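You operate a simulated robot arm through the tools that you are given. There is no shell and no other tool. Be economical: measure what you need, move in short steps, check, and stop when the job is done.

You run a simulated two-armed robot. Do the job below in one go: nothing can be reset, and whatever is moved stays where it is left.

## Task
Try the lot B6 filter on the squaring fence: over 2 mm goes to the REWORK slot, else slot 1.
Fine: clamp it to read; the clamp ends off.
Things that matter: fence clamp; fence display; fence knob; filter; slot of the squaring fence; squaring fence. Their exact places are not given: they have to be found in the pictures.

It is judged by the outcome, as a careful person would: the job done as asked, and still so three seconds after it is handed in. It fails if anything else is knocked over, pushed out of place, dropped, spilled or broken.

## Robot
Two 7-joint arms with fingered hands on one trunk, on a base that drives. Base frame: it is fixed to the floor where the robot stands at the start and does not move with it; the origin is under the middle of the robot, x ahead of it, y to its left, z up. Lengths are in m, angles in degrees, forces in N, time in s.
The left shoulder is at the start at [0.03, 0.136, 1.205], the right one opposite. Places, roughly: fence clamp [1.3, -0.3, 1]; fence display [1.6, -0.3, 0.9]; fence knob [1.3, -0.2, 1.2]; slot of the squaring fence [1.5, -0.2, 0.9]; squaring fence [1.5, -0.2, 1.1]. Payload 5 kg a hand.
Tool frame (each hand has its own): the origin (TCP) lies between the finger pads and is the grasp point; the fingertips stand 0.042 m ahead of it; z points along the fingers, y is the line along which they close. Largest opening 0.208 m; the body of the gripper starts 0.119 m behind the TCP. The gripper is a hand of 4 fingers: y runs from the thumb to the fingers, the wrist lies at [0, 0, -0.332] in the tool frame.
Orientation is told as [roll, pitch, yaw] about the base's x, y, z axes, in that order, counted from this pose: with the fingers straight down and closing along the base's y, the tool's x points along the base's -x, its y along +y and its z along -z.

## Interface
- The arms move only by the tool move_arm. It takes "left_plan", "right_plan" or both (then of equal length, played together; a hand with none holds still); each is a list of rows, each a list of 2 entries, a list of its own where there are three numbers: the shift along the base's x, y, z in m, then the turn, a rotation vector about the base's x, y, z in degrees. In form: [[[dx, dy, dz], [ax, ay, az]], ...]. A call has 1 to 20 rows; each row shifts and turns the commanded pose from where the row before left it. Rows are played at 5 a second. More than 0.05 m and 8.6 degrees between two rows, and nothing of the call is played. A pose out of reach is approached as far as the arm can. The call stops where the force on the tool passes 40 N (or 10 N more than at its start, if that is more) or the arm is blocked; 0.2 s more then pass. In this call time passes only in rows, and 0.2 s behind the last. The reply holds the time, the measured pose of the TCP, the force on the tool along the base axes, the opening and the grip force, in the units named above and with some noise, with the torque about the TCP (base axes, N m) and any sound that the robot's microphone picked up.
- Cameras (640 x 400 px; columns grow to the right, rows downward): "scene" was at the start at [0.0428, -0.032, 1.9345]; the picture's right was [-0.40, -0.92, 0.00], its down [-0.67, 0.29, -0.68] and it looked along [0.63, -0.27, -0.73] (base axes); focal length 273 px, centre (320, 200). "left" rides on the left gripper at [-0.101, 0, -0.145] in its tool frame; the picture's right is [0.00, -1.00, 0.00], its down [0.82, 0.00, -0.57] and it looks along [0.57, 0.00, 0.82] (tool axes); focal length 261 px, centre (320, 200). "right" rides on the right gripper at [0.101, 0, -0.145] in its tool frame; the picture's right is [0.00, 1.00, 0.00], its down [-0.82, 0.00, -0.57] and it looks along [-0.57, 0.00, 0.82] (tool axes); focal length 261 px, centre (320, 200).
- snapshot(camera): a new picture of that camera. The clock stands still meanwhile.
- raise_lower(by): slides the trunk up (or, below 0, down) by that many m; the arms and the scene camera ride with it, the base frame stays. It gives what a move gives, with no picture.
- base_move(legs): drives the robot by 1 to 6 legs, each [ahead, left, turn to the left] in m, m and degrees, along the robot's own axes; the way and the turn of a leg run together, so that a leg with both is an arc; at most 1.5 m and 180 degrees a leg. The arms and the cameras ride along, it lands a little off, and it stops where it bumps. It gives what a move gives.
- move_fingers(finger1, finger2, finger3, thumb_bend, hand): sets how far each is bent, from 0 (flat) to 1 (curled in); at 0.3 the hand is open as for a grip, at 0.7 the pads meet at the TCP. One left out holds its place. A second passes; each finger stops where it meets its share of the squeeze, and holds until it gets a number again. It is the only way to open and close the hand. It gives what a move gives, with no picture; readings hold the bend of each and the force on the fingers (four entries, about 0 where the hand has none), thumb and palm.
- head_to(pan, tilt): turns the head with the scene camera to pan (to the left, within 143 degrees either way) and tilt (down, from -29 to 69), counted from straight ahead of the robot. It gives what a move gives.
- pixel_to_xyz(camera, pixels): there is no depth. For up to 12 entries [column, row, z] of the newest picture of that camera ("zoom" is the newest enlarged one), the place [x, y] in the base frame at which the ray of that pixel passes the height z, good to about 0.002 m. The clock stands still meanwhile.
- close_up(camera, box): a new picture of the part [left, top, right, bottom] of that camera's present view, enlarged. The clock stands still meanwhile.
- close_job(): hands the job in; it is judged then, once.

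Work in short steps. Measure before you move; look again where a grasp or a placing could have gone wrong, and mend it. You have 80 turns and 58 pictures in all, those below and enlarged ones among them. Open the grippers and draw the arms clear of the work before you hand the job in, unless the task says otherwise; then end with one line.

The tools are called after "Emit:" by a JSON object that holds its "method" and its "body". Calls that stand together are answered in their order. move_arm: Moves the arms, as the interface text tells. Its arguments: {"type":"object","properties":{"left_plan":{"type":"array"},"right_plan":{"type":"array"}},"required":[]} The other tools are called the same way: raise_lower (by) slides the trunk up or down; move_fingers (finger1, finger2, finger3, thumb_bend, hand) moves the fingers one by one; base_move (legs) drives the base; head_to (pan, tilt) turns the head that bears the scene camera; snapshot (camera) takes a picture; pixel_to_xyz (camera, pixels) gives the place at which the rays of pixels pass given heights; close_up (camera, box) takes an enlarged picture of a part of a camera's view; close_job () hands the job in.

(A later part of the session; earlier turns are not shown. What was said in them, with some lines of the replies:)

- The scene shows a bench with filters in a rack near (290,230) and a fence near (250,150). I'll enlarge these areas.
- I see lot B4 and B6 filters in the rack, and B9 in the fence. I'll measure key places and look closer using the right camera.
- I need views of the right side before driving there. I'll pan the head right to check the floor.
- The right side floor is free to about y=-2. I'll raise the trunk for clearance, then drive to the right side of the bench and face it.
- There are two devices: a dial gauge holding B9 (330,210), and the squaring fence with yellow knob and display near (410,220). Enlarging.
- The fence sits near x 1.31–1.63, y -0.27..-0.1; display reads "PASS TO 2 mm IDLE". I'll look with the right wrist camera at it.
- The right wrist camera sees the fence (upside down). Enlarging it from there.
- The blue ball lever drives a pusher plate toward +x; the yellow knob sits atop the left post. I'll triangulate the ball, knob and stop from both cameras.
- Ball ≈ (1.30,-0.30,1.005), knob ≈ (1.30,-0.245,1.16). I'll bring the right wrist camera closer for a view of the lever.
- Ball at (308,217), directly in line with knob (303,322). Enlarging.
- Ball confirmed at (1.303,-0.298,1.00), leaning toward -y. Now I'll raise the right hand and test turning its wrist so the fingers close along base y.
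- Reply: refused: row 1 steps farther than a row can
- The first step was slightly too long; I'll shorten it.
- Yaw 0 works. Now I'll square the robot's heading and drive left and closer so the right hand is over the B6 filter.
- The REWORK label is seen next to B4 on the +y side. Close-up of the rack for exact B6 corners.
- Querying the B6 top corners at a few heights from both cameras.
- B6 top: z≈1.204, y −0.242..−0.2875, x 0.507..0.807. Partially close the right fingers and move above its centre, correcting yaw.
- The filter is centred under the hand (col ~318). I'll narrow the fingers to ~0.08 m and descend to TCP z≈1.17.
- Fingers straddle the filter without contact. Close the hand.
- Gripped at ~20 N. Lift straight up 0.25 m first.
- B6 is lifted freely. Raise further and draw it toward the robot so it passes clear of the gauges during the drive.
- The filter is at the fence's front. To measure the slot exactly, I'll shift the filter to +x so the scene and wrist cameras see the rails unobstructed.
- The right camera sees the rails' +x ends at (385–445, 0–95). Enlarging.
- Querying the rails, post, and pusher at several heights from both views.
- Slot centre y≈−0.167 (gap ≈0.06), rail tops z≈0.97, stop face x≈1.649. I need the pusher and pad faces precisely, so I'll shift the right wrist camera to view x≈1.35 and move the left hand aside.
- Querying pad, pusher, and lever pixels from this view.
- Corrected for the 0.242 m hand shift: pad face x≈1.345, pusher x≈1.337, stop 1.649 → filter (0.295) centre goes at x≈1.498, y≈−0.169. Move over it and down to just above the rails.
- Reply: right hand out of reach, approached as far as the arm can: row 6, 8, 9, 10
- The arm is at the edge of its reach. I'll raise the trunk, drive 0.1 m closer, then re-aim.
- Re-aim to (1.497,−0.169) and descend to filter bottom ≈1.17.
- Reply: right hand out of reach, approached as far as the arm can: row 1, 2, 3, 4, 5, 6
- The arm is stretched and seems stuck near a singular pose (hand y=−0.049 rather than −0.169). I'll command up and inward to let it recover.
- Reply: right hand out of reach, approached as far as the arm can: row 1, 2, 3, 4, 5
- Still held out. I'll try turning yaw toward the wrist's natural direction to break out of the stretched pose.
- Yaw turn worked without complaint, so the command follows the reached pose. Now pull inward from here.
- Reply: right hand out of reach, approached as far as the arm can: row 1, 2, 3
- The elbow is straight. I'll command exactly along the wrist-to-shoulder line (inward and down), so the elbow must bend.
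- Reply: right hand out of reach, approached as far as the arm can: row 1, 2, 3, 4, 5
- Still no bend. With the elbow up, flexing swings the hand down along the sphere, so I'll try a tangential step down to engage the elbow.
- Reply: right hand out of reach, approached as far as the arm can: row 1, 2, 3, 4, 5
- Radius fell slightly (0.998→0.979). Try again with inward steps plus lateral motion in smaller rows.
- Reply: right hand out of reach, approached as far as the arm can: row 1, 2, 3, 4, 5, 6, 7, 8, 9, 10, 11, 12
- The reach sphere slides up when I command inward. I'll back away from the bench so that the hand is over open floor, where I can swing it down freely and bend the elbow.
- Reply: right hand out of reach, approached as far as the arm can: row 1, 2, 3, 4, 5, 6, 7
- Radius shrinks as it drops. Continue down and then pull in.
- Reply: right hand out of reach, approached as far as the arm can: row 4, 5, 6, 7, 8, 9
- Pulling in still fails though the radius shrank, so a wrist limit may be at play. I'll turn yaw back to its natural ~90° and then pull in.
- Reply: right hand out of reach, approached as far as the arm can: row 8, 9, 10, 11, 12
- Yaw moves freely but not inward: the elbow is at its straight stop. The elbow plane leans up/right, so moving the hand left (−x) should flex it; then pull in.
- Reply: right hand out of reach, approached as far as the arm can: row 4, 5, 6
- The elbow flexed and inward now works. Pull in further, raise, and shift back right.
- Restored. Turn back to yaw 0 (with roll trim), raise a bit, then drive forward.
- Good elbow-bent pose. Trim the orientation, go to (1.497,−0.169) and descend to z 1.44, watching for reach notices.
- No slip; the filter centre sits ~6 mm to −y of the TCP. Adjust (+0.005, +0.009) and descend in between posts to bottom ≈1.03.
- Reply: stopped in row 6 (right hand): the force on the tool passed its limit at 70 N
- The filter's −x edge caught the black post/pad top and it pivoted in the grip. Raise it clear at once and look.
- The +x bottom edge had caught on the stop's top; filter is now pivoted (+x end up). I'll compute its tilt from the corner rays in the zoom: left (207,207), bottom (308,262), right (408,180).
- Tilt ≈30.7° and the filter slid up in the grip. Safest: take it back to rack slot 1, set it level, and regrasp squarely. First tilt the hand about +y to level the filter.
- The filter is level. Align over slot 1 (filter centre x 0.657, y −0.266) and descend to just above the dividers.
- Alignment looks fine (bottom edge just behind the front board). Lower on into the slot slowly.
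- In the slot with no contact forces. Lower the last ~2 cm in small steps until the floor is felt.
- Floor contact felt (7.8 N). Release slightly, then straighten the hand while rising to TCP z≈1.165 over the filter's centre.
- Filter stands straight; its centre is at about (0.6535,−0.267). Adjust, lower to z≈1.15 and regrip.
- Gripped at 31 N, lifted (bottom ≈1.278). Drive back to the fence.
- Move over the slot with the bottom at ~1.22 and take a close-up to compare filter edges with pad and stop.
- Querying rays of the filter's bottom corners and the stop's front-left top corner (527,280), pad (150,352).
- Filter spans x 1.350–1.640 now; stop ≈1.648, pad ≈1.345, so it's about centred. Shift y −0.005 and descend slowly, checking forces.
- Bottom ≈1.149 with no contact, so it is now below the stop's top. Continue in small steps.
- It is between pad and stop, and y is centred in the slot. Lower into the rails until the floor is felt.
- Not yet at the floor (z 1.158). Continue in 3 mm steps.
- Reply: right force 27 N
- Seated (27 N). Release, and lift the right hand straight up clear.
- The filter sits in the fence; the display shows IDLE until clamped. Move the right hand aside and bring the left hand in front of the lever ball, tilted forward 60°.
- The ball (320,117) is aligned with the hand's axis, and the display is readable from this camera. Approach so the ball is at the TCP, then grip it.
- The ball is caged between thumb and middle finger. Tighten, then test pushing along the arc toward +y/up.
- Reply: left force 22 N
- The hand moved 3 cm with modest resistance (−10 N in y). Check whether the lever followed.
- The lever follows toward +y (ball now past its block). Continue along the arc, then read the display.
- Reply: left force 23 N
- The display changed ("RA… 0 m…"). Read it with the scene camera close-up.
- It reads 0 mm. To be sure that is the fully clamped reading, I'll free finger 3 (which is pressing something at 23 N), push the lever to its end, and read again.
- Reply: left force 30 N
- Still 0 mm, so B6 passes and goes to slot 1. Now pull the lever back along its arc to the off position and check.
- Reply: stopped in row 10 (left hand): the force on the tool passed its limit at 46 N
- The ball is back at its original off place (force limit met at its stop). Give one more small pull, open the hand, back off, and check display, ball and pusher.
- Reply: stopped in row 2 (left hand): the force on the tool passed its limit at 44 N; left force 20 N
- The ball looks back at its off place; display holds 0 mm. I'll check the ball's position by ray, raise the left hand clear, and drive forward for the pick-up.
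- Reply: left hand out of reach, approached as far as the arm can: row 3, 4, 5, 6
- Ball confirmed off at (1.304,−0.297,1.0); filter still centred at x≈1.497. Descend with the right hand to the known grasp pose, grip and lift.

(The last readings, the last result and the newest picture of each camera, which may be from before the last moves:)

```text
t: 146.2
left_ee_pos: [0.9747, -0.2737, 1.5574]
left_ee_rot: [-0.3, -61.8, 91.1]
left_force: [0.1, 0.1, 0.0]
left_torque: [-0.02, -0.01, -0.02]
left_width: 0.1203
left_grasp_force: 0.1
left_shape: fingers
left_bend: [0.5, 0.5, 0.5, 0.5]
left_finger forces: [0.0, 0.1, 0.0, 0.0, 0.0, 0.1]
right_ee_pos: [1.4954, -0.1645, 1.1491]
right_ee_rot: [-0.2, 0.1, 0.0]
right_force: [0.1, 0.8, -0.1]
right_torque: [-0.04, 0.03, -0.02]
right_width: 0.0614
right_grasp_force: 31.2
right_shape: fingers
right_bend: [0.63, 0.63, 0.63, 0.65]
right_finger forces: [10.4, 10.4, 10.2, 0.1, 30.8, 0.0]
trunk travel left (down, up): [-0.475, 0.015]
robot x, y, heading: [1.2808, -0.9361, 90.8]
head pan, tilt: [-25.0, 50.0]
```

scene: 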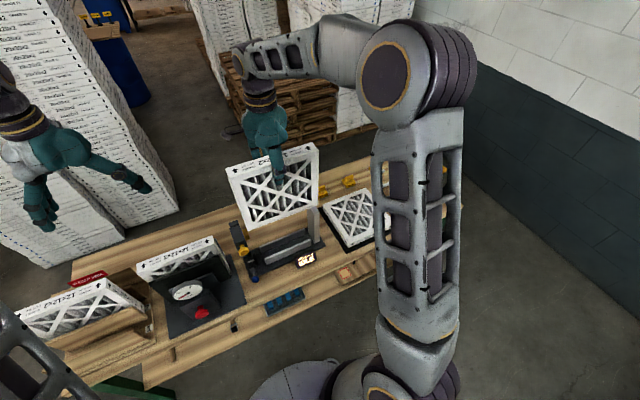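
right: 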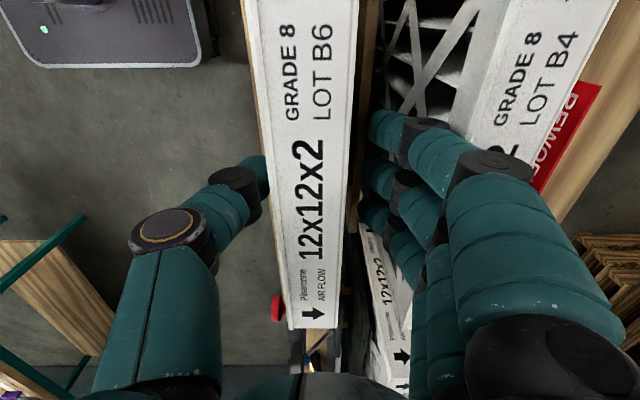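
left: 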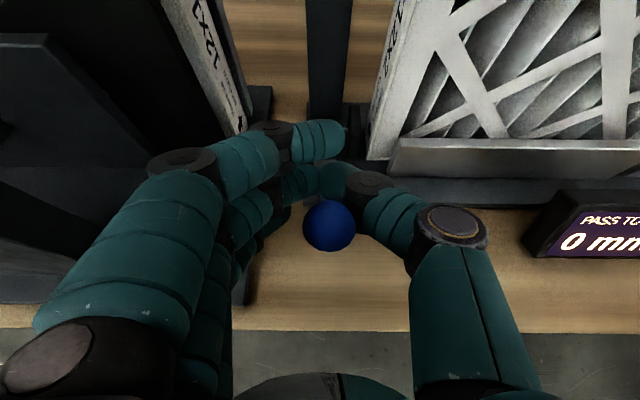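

Gripped at 31 N as before. Lift straight out of the fence, draw back, and drive to the rack.

Emit:
{"method": "move_arm", "body": {"right_plan": [[[0, 0, 0.01], [0, 0, 0]], [[0, 0, 0.01], [0, 0, 0]], [[0, 0, 0.01], [0, 0, 0]], [[0, 0, 0.01], [0, 0, 0]], [[0, 0, 0.02], [0, 0, 0]], [[0, 0, 0.02], [0, 0, 0]], [[0, 0, 0.03], [0, 0, 0]], [[0, 0, 0.03], [0, 0, 0]], [[0, 0, 0.03], [0, 0, 0]], [[0, 0, 0.03], [0, 0, 0]], [[0, 0, 0.03], [0, 0, 0]], [[0, 0, 0.03], [0, 0, 0]], [[0, 0, 0.03], [0, 0, 0]], [[0, 0, 0.03], [0, 0, 0]], [[0, 0, 0.03], [0, 0, 0]], [[0, 0, 0.02], [0, 0, 0]], [[0, -0.035, 0], [0, 0, 0]], [[0, -0.035, 0], [0, 0, 0]], [[0, -0.035, 0], [0, 0, 0]]]}}

Emit:
{"method": "base_move", "body": {"legs": [[-0.06, 0, -0.6], [0, 0.842, 0]]}}

```text
t: 150.2
left_ee_pos: [0.9748, -0.2761, 1.5591]
left_ee_rot: [-0.3, -61.9, 91.0]
left_force: [-0.6, 0.2, -0.3]
left_torque: [-0.01, 0.0, 0.02]
left_width: 0.1202
left_grasp_force: 0.0
left_shape: fingers
left_bend: [0.5, 0.5, 0.5, 0.5]
left_finger forces: [0.0, 0.0, 0.0, 0.1, 0.1, 0.0]
right_ee_pos: [1.4963, -0.2719, 1.5166]
right_ee_rot: [-0.1, 0.1, 0.1]
right_force: [-0.2, -1.1, -0.5]
right_torque: [0.07, 0.0, 0.02]
right_width: 0.0616
right_grasp_force: 30.8
right_shape: fingers
right_bend: [0.63, 0.63, 0.63, 0.65]
right_finger forces: [10.1, 10.0, 10.1, 0.1, 30.3, 0.0]
trunk travel left (down, up): [-0.475, 0.015]
robot x, y, heading: [1.2799, -0.9327, 90.6]
head pan, tilt: [-25.0, 50.0]
```

```text
t: 155.1
left_ee_pos: [0.1718, -0.3224, 1.5575]
left_ee_rot: [-0.3, -61.7, 89.7]
left_force: [1.0, 0.2, -0.1]
left_torque: [0.0, 0.0, 0.03]
left_width: 0.1202
left_grasp_force: 0.0
left_shape: fingers
left_bend: [0.5, 0.5, 0.5, 0.5]
left_finger forces: [0.0, 0.0, 0.1, 0.0, 0.0, 0.0]
right_ee_pos: [0.6931, -0.3278, 1.5156]
right_ee_rot: [-0.1, 0.1, -1.1]
right_force: [-0.3, 1.6, -1.2]
right_torque: [-0.04, 0.04, 0.01]
right_width: 0.0617
right_grasp_force: 30.2
right_shape: fingers
right_bend: [0.63, 0.63, 0.63, 0.65]
right_finger forces: [10.2, 9.9, 10.1, 0.0, 30.4, 0.1]
trunk travel left (down, up): [-0.475, 0.015]
robot x, y, heading: [0.4596, -0.9907, 89.4]
head pan, tilt: [-25.0, 50.0]
```

Align over slot 1 (TCP 0.656, −0.2655), yaw trim, and descend to just above the boards.

Emit:
{"method": "move_arm", "body": {"right_plan": [[[-0.019, 0.031, 0], [0, 0, 1.1]], [[-0.018, 0.031, 0], [0, 0, 0]], [[0, 0, -0.035], [0, 0, 0]], [[0, 0, -0.035], [0, 0, 0]], [[0, 0, -0.035], [0, 0, 0]], [[0, 0, -0.035], [0, 0, 0]], [[0, 0, -0.035], [0, 0, 0]], [[0, 0, -0.03], [0, 0, 0]], [[0, 0, 0], [0, 0, 0]]]}}

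Emit:
{"method": "close_up", "body": {"camera": "scene", "box": [230, 120, 370, 290]}}

```text
t: 157.1
left_ee_pos: [0.1711, -0.3227, 1.5588]
left_ee_rot: [-0.3, -61.8, 89.8]
left_force: [0.7, 0.0, 0.2]
left_torque: [-0.03, 0.01, 0.01]
left_width: 0.1198
left_grasp_force: 0.1
left_shape: fingers
left_bend: [0.5, 0.5, 0.5, 0.5]
left_finger forces: [0.0, 0.1, 0.1, 0.0, 0.1, 0.0]
right_ee_pos: [0.6572, -0.2677, 1.3116]
right_ee_rot: [-0.2, 0.1, -0.1]
right_force: [-0.6, -0.1, -1.2]
right_torque: [0.06, 0.04, 0.02]
right_width: 0.0614
right_grasp_force: 30.0
right_shape: fingers
right_bend: [0.63, 0.63, 0.63, 0.65]
right_finger forces: [10.3, 9.8, 10.0, 0.0, 30.0, 0.0]
trunk travel left (down, up): [-0.475, 0.015]
robot x, y, heading: [0.4594, -0.9906, 89.3]
head pan, tilt: [-25.0, 50.0]
```

```text
2.35 times, centred on (300, 205) of scene
```

zoom: 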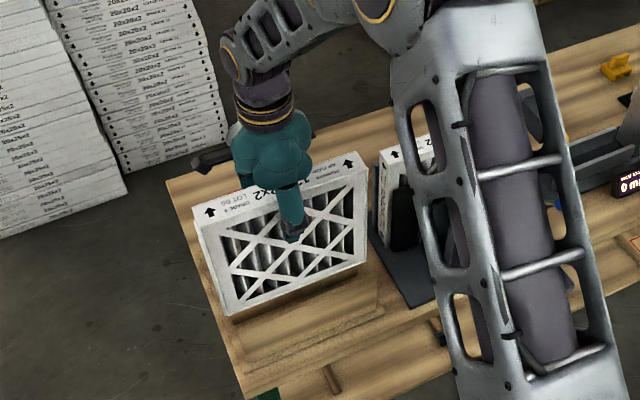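

Level and over the slot. Nudge +2.5 mm in y and lower slowly to near the floor.

Emit:
{"method": "move_arm", "body": {"right_plan": [[[-0.001, 0.0025, -0.01], [0, 0, 0]], [[0, 0, -0.015], [0, 0, 0]], [[0, 0, -0.015], [0, 0, 0]], [[0, 0, -0.015], [0, 0, 0]], [[0, 0, -0.015], [0, 0, 0]], [[0, 0, -0.015], [0, 0, 0]], [[0, 0, -0.015], [0, 0, 0]], [[0, 0, -0.015], [0, 0, 0]], [[0, 0, -0.015], [0, 0, 0]], [[0, 0, -0.015], [0, 0, 0]], [[0, 0, -0.008], [0, 0, 0]], [[0, 0, -0.004], [0, 0, 0]], [[0, 0, -0.003], [0, 0, 0]], [[0, 0, -0.002], [0, 0, 0]]]}}

```text
t: 160.1
left_ee_pos: [0.1715, -0.322, 1.5569]
left_ee_rot: [-0.3, -61.8, 89.8]
left_force: [0.7, -0.3, -0.5]
left_torque: [-0.01, -0.01, 0.0]
left_width: 0.12
left_grasp_force: 0.0
left_shape: fingers
left_bend: [0.5, 0.5, 0.5, 0.5]
left_finger forces: [0.0, 0.0, 0.0, 0.0, 0.1, 0.1]
right_ee_pos: [0.6558, -0.2651, 1.147]
right_ee_rot: [0.0, 0.1, 0.0]
right_force: [-0.2, 0.1, -1.4]
right_torque: [0.01, -0.01, 0.02]
right_width: 0.0614
right_grasp_force: 30.0
right_shape: fingers
right_bend: [0.63, 0.63, 0.63, 0.65]
right_finger forces: [10.1, 9.8, 10.0, 0.1, 30.1, 0.1]
trunk travel left (down, up): [-0.475, 0.015]
robot x, y, heading: [0.462, -0.989, 89.3]
head pan, tilt: [-25.0, 50.0]
```

Nearly at the floor. Lower a few more millimetres until contact.

Emit:
{"method": "move_arm", "body": {"right_plan": [[[0, 0, -0.002], [0, 0, 0]], [[0, 0, -0.002], [0, 0, 0]], [[0, 0, -0.002], [0, 0, 0]], [[0, 0, 0], [0, 0, 0]]]}}

```text
t: 161.1
left_ee_pos: [0.1709, -0.3241, 1.5578]
left_ee_rot: [-0.4, -61.8, 90.0]
left_force: [-0.2, -0.1, 0.6]
left_torque: [0.0, 0.0, 0.0]
left_width: 0.1201
left_grasp_force: 0.2
left_shape: fingers
left_bend: [0.5, 0.5, 0.5, 0.5]
left_finger forces: [0.0, 0.0, 0.0, 0.0, 0.0, 0.0]
right_ee_pos: [0.6552, -0.2644, 1.1454]
right_ee_rot: [0.2, 0.0, -0.2]
right_force: [3.9, 3.0, 35.8]
right_torque: [0.0, -0.13, 0.03]
right_width: 0.0608
right_grasp_force: 37.4
right_shape: fingers
right_bend: [0.64, 0.64, 0.64, 0.66]
right_finger forces: [13.2, 13.1, 13.1, 0.1, 35.3, 0.0]
trunk travel left (down, up): [-0.475, 0.015]
robot x, y, heading: [0.4597, -0.9913, 89.2]
head pan, tilt: [-25.0, 50.0]
```

On the floor (36 N). Ease up 2 mm, open as before, and raise the hand straight up and away.

Emit:
{"method": "move_arm", "body": {"right_plan": [[[0, 0, 0.002], [0, 0, 0]], [[0, 0, 0.001], [0, 0, 0]]]}}

Emit:
{"method": "move_fingers", "body": {"hand": "right", "finger1": 0.57, "finger2": 0.57, "finger3": 0.57, "thumb_bend": 0.57}}

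Emit:
{"method": "move_arm", "body": {"right_plan": [[[0, 0, 0.015], [0, 0, 0]], [[0, 0, 0.02], [0, 0, 0]], [[0, 0, 0.03], [0, 0, 0]], [[0, 0, 0.03], [0, 0, 0]], [[0, 0, 0.035], [0, 0, 0]], [[0, 0, 0.035], [0, 0, 0]], [[0, 0, 0.035], [0, 0, 0]], [[0, 0, 0.035], [0, 0, 0]], [[0, -0.02, 0.03], [0, 0, 0]], [[0, -0.03, 0.03], [0, 0, 0]], [[0, -0.03, 0], [0, 0, 0]]]}}

Emit:
{"method": "base_move", "body": {"legs": [[-0.3, 0, 0]]}}

Emit:
{"method": "move_fingers", "body": {"hand": "right", "finger1": 0.3, "finger2": 0.3, "finger3": 0.3, "thumb_bend": 0.3}}

Emit:
{"method": "move_fingers", "body": {"hand": "left", "finger1": 0.3, "finger2": 0.3, "finger3": 0.3, "thumb_bend": 0.3}}

Emit:
{"method": "snapshot", "body": {"camera": "scene"}}

```text
t: 161.7
left_ee_pos: [0.1711, -0.3238, 1.5586]
left_ee_rot: [-0.4, -61.8, 89.9]
left_force: [-0.3, -0.5, 0.8]
left_torque: [0.01, -0.01, 0.01]
left_width: 0.12
left_grasp_force: 0.0
left_shape: fingers
left_bend: [0.5, 0.5, 0.5, 0.5]
left_finger forces: [0.0, 0.1, 0.1, 0.0, 0.0, 0.0]
right_ee_pos: [0.6553, -0.266, 1.145]
right_ee_rot: [-0.1, 0.0, -0.1]
right_force: [3.2, 3.2, 21.9]
right_torque: [0.29, -0.14, 0.01]
right_width: 0.0612
right_grasp_force: 36.0
right_shape: fingers
right_bend: [0.64, 0.64, 0.64, 0.66]
right_finger forces: [12.7, 12.6, 12.5, 0.0, 34.1, 0.0]
trunk travel left (down, up): [-0.475, 0.015]
robot x, y, heading: [0.4585, -0.9895, 89.2]
head pan, tilt: [-25.0, 50.0]
```

```text
t: 162.7
left_ee_pos: [0.1712, -0.3213, 1.5578]
left_ee_rot: [-0.3, -61.8, 89.9]
left_force: [0.3, -0.6, 0.2]
left_torque: [-0.02, 0.02, 0.0]
left_width: 0.12
left_grasp_force: 0.0
left_shape: fingers
left_bend: [0.5, 0.5, 0.5, 0.5]
left_finger forces: [0.0, 0.0, 0.1, 0.1, 0.0, 0.0]
right_ee_pos: [0.6547, -0.2651, 1.1457]
right_ee_rot: [-0.1, 0.0, -0.1]
right_force: [-0.3, -0.3, 0.8]
right_torque: [0.02, -0.04, -0.01]
right_width: 0.0894
right_grasp_force: 0.0
right_shape: fingers
right_bend: [0.56, 0.56, 0.56, 0.56]
right_finger forces: [0.1, 0.0, 0.1, 0.1, 0.1, 0.0]
trunk travel left (down, up): [-0.475, 0.015]
robot x, y, heading: [0.4611, -0.9907, 89.0]
head pan, tilt: [-25.0, 50.0]
```

```text
t: 165.1
left_ee_pos: [0.1714, -0.3218, 1.5586]
left_ee_rot: [-0.3, -61.7, 89.9]
left_force: [-0.2, -0.3, 0.0]
left_torque: [0.02, -0.02, 0.0]
left_width: 0.1203
left_grasp_force: 0.0
left_shape: fingers
left_bend: [0.5, 0.5, 0.5, 0.5]
left_finger forces: [0.0, 0.0, 0.0, 0.1, 0.1, 0.0]
right_ee_pos: [0.6535, -0.3476, 1.4415]
right_ee_rot: [-0.1, 0.0, -0.1]
right_force: [-0.7, 0.6, -0.4]
right_torque: [0.07, 0.01, 0.01]
right_width: 0.0896
right_grasp_force: 0.0
right_shape: fingers
right_bend: [0.56, 0.56, 0.56, 0.56]
right_finger forces: [0.0, 0.1, 0.1, 0.0, 0.1, 0.0]
trunk travel left (down, up): [-0.475, 0.015]
robot x, y, heading: [0.4612, -0.9933, 89.4]
head pan, tilt: [-25.0, 50.0]
```

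```text
t: 167.2
left_ee_pos: [0.1659, -0.6219, 1.5581]
left_ee_rot: [-0.4, -61.7, 89.9]
left_force: [-0.8, 0.4, 0.0]
left_torque: [0.0, 0.0, -0.04]
left_width: 0.1201
left_grasp_force: 0.1
left_shape: fingers
left_bend: [0.5, 0.5, 0.5, 0.5]
left_finger forces: [0.0, 0.0, 0.0, 0.0, 0.0, 0.0]
right_ee_pos: [0.6493, -0.647, 1.4402]
right_ee_rot: [-0.2, 0.1, 0.0]
right_force: [-0.3, 0.6, 0.5]
right_torque: [-0.05, -0.01, 0.0]
right_width: 0.0899
right_grasp_force: 0.1
right_shape: fingers
right_bend: [0.56, 0.56, 0.56, 0.56]
right_finger forces: [0.1, 0.1, 0.0, 0.0, 0.1, 0.0]
trunk travel left (down, up): [-0.475, 0.015]
robot x, y, heading: [0.4589, -1.2937, 89.4]
head pan, tilt: [-25.0, 50.0]
```

```text
t: 168.2
left_ee_pos: [0.1672, -0.624, 1.557]
left_ee_rot: [-0.3, -61.8, 89.8]
left_force: [0.8, 1.3, -0.6]
left_torque: [0.01, 0.01, 0.0]
left_width: 0.1201
left_grasp_force: 0.0
left_shape: fingers
left_bend: [0.5, 0.5, 0.5, 0.5]
left_finger forces: [0.0, 0.0, 0.0, 0.0, 0.0, 0.0]
right_ee_pos: [0.6489, -0.6468, 1.4408]
right_ee_rot: [-0.2, -0.1, -0.1]
right_force: [-0.4, 0.1, 0.0]
right_torque: [-0.08, 0.03, -0.01]
right_width: 0.2234
right_grasp_force: 0.0
right_shape: fingers
right_bend: [0.3, 0.3, 0.3, 0.3]
right_finger forces: [0.1, 0.0, 0.1, 0.0, 0.0, 0.1]
trunk travel left (down, up): [-0.475, 0.015]
robot x, y, heading: [0.4551, -1.2912, 89.5]
head pan, tilt: [-25.0, 50.0]
```

```text
t: 169.2
left_ee_pos: [0.1672, -0.625, 1.5576]
left_ee_rot: [-0.3, -61.9, 89.9]
left_force: [-0.4, 0.2, -0.3]
left_torque: [-0.02, 0.03, 0.02]
left_width: 0.2235
left_grasp_force: 0.0
left_shape: fingers
left_bend: [0.3, 0.3, 0.3, 0.3]
left_finger forces: [0.0, 0.1, 0.1, 0.0, 0.0, 0.0]
right_ee_pos: [0.648, -0.6483, 1.4408]
right_ee_rot: [-0.1, -0.1, -0.1]
right_force: [-0.9, -0.9, 0.3]
right_torque: [0.04, -0.04, -0.01]
right_width: 0.2233
right_grasp_force: 0.1
right_shape: fingers
right_bend: [0.3, 0.3, 0.3, 0.3]
right_finger forces: [0.1, 0.0, 0.0, 0.0, 0.1, 0.0]
trunk travel left (down, up): [-0.475, 0.015]
robot x, y, heading: [0.4541, -1.2937, 89.2]
head pan, tilt: [-25.0, 50.0]
```

```text
refused: no pictures are left
```

The readings match a filter standing freely in slot 1: floor contact, clean release, and no forces while withdrawing. Both hands are open and clear, and the clamp lever was measured at its off position. I'm handing in.

Emit:
{"method": "close_job", "body": {}}

```text
The job is handed in.
```

The fence read 0 mm for the lot B6 filter with the clamp on, so I put it back in slot 1. The clamp lever is off and both hands are clear. I had no pictures left for a final look, so the slot 1 placement is judged from position and force readings.
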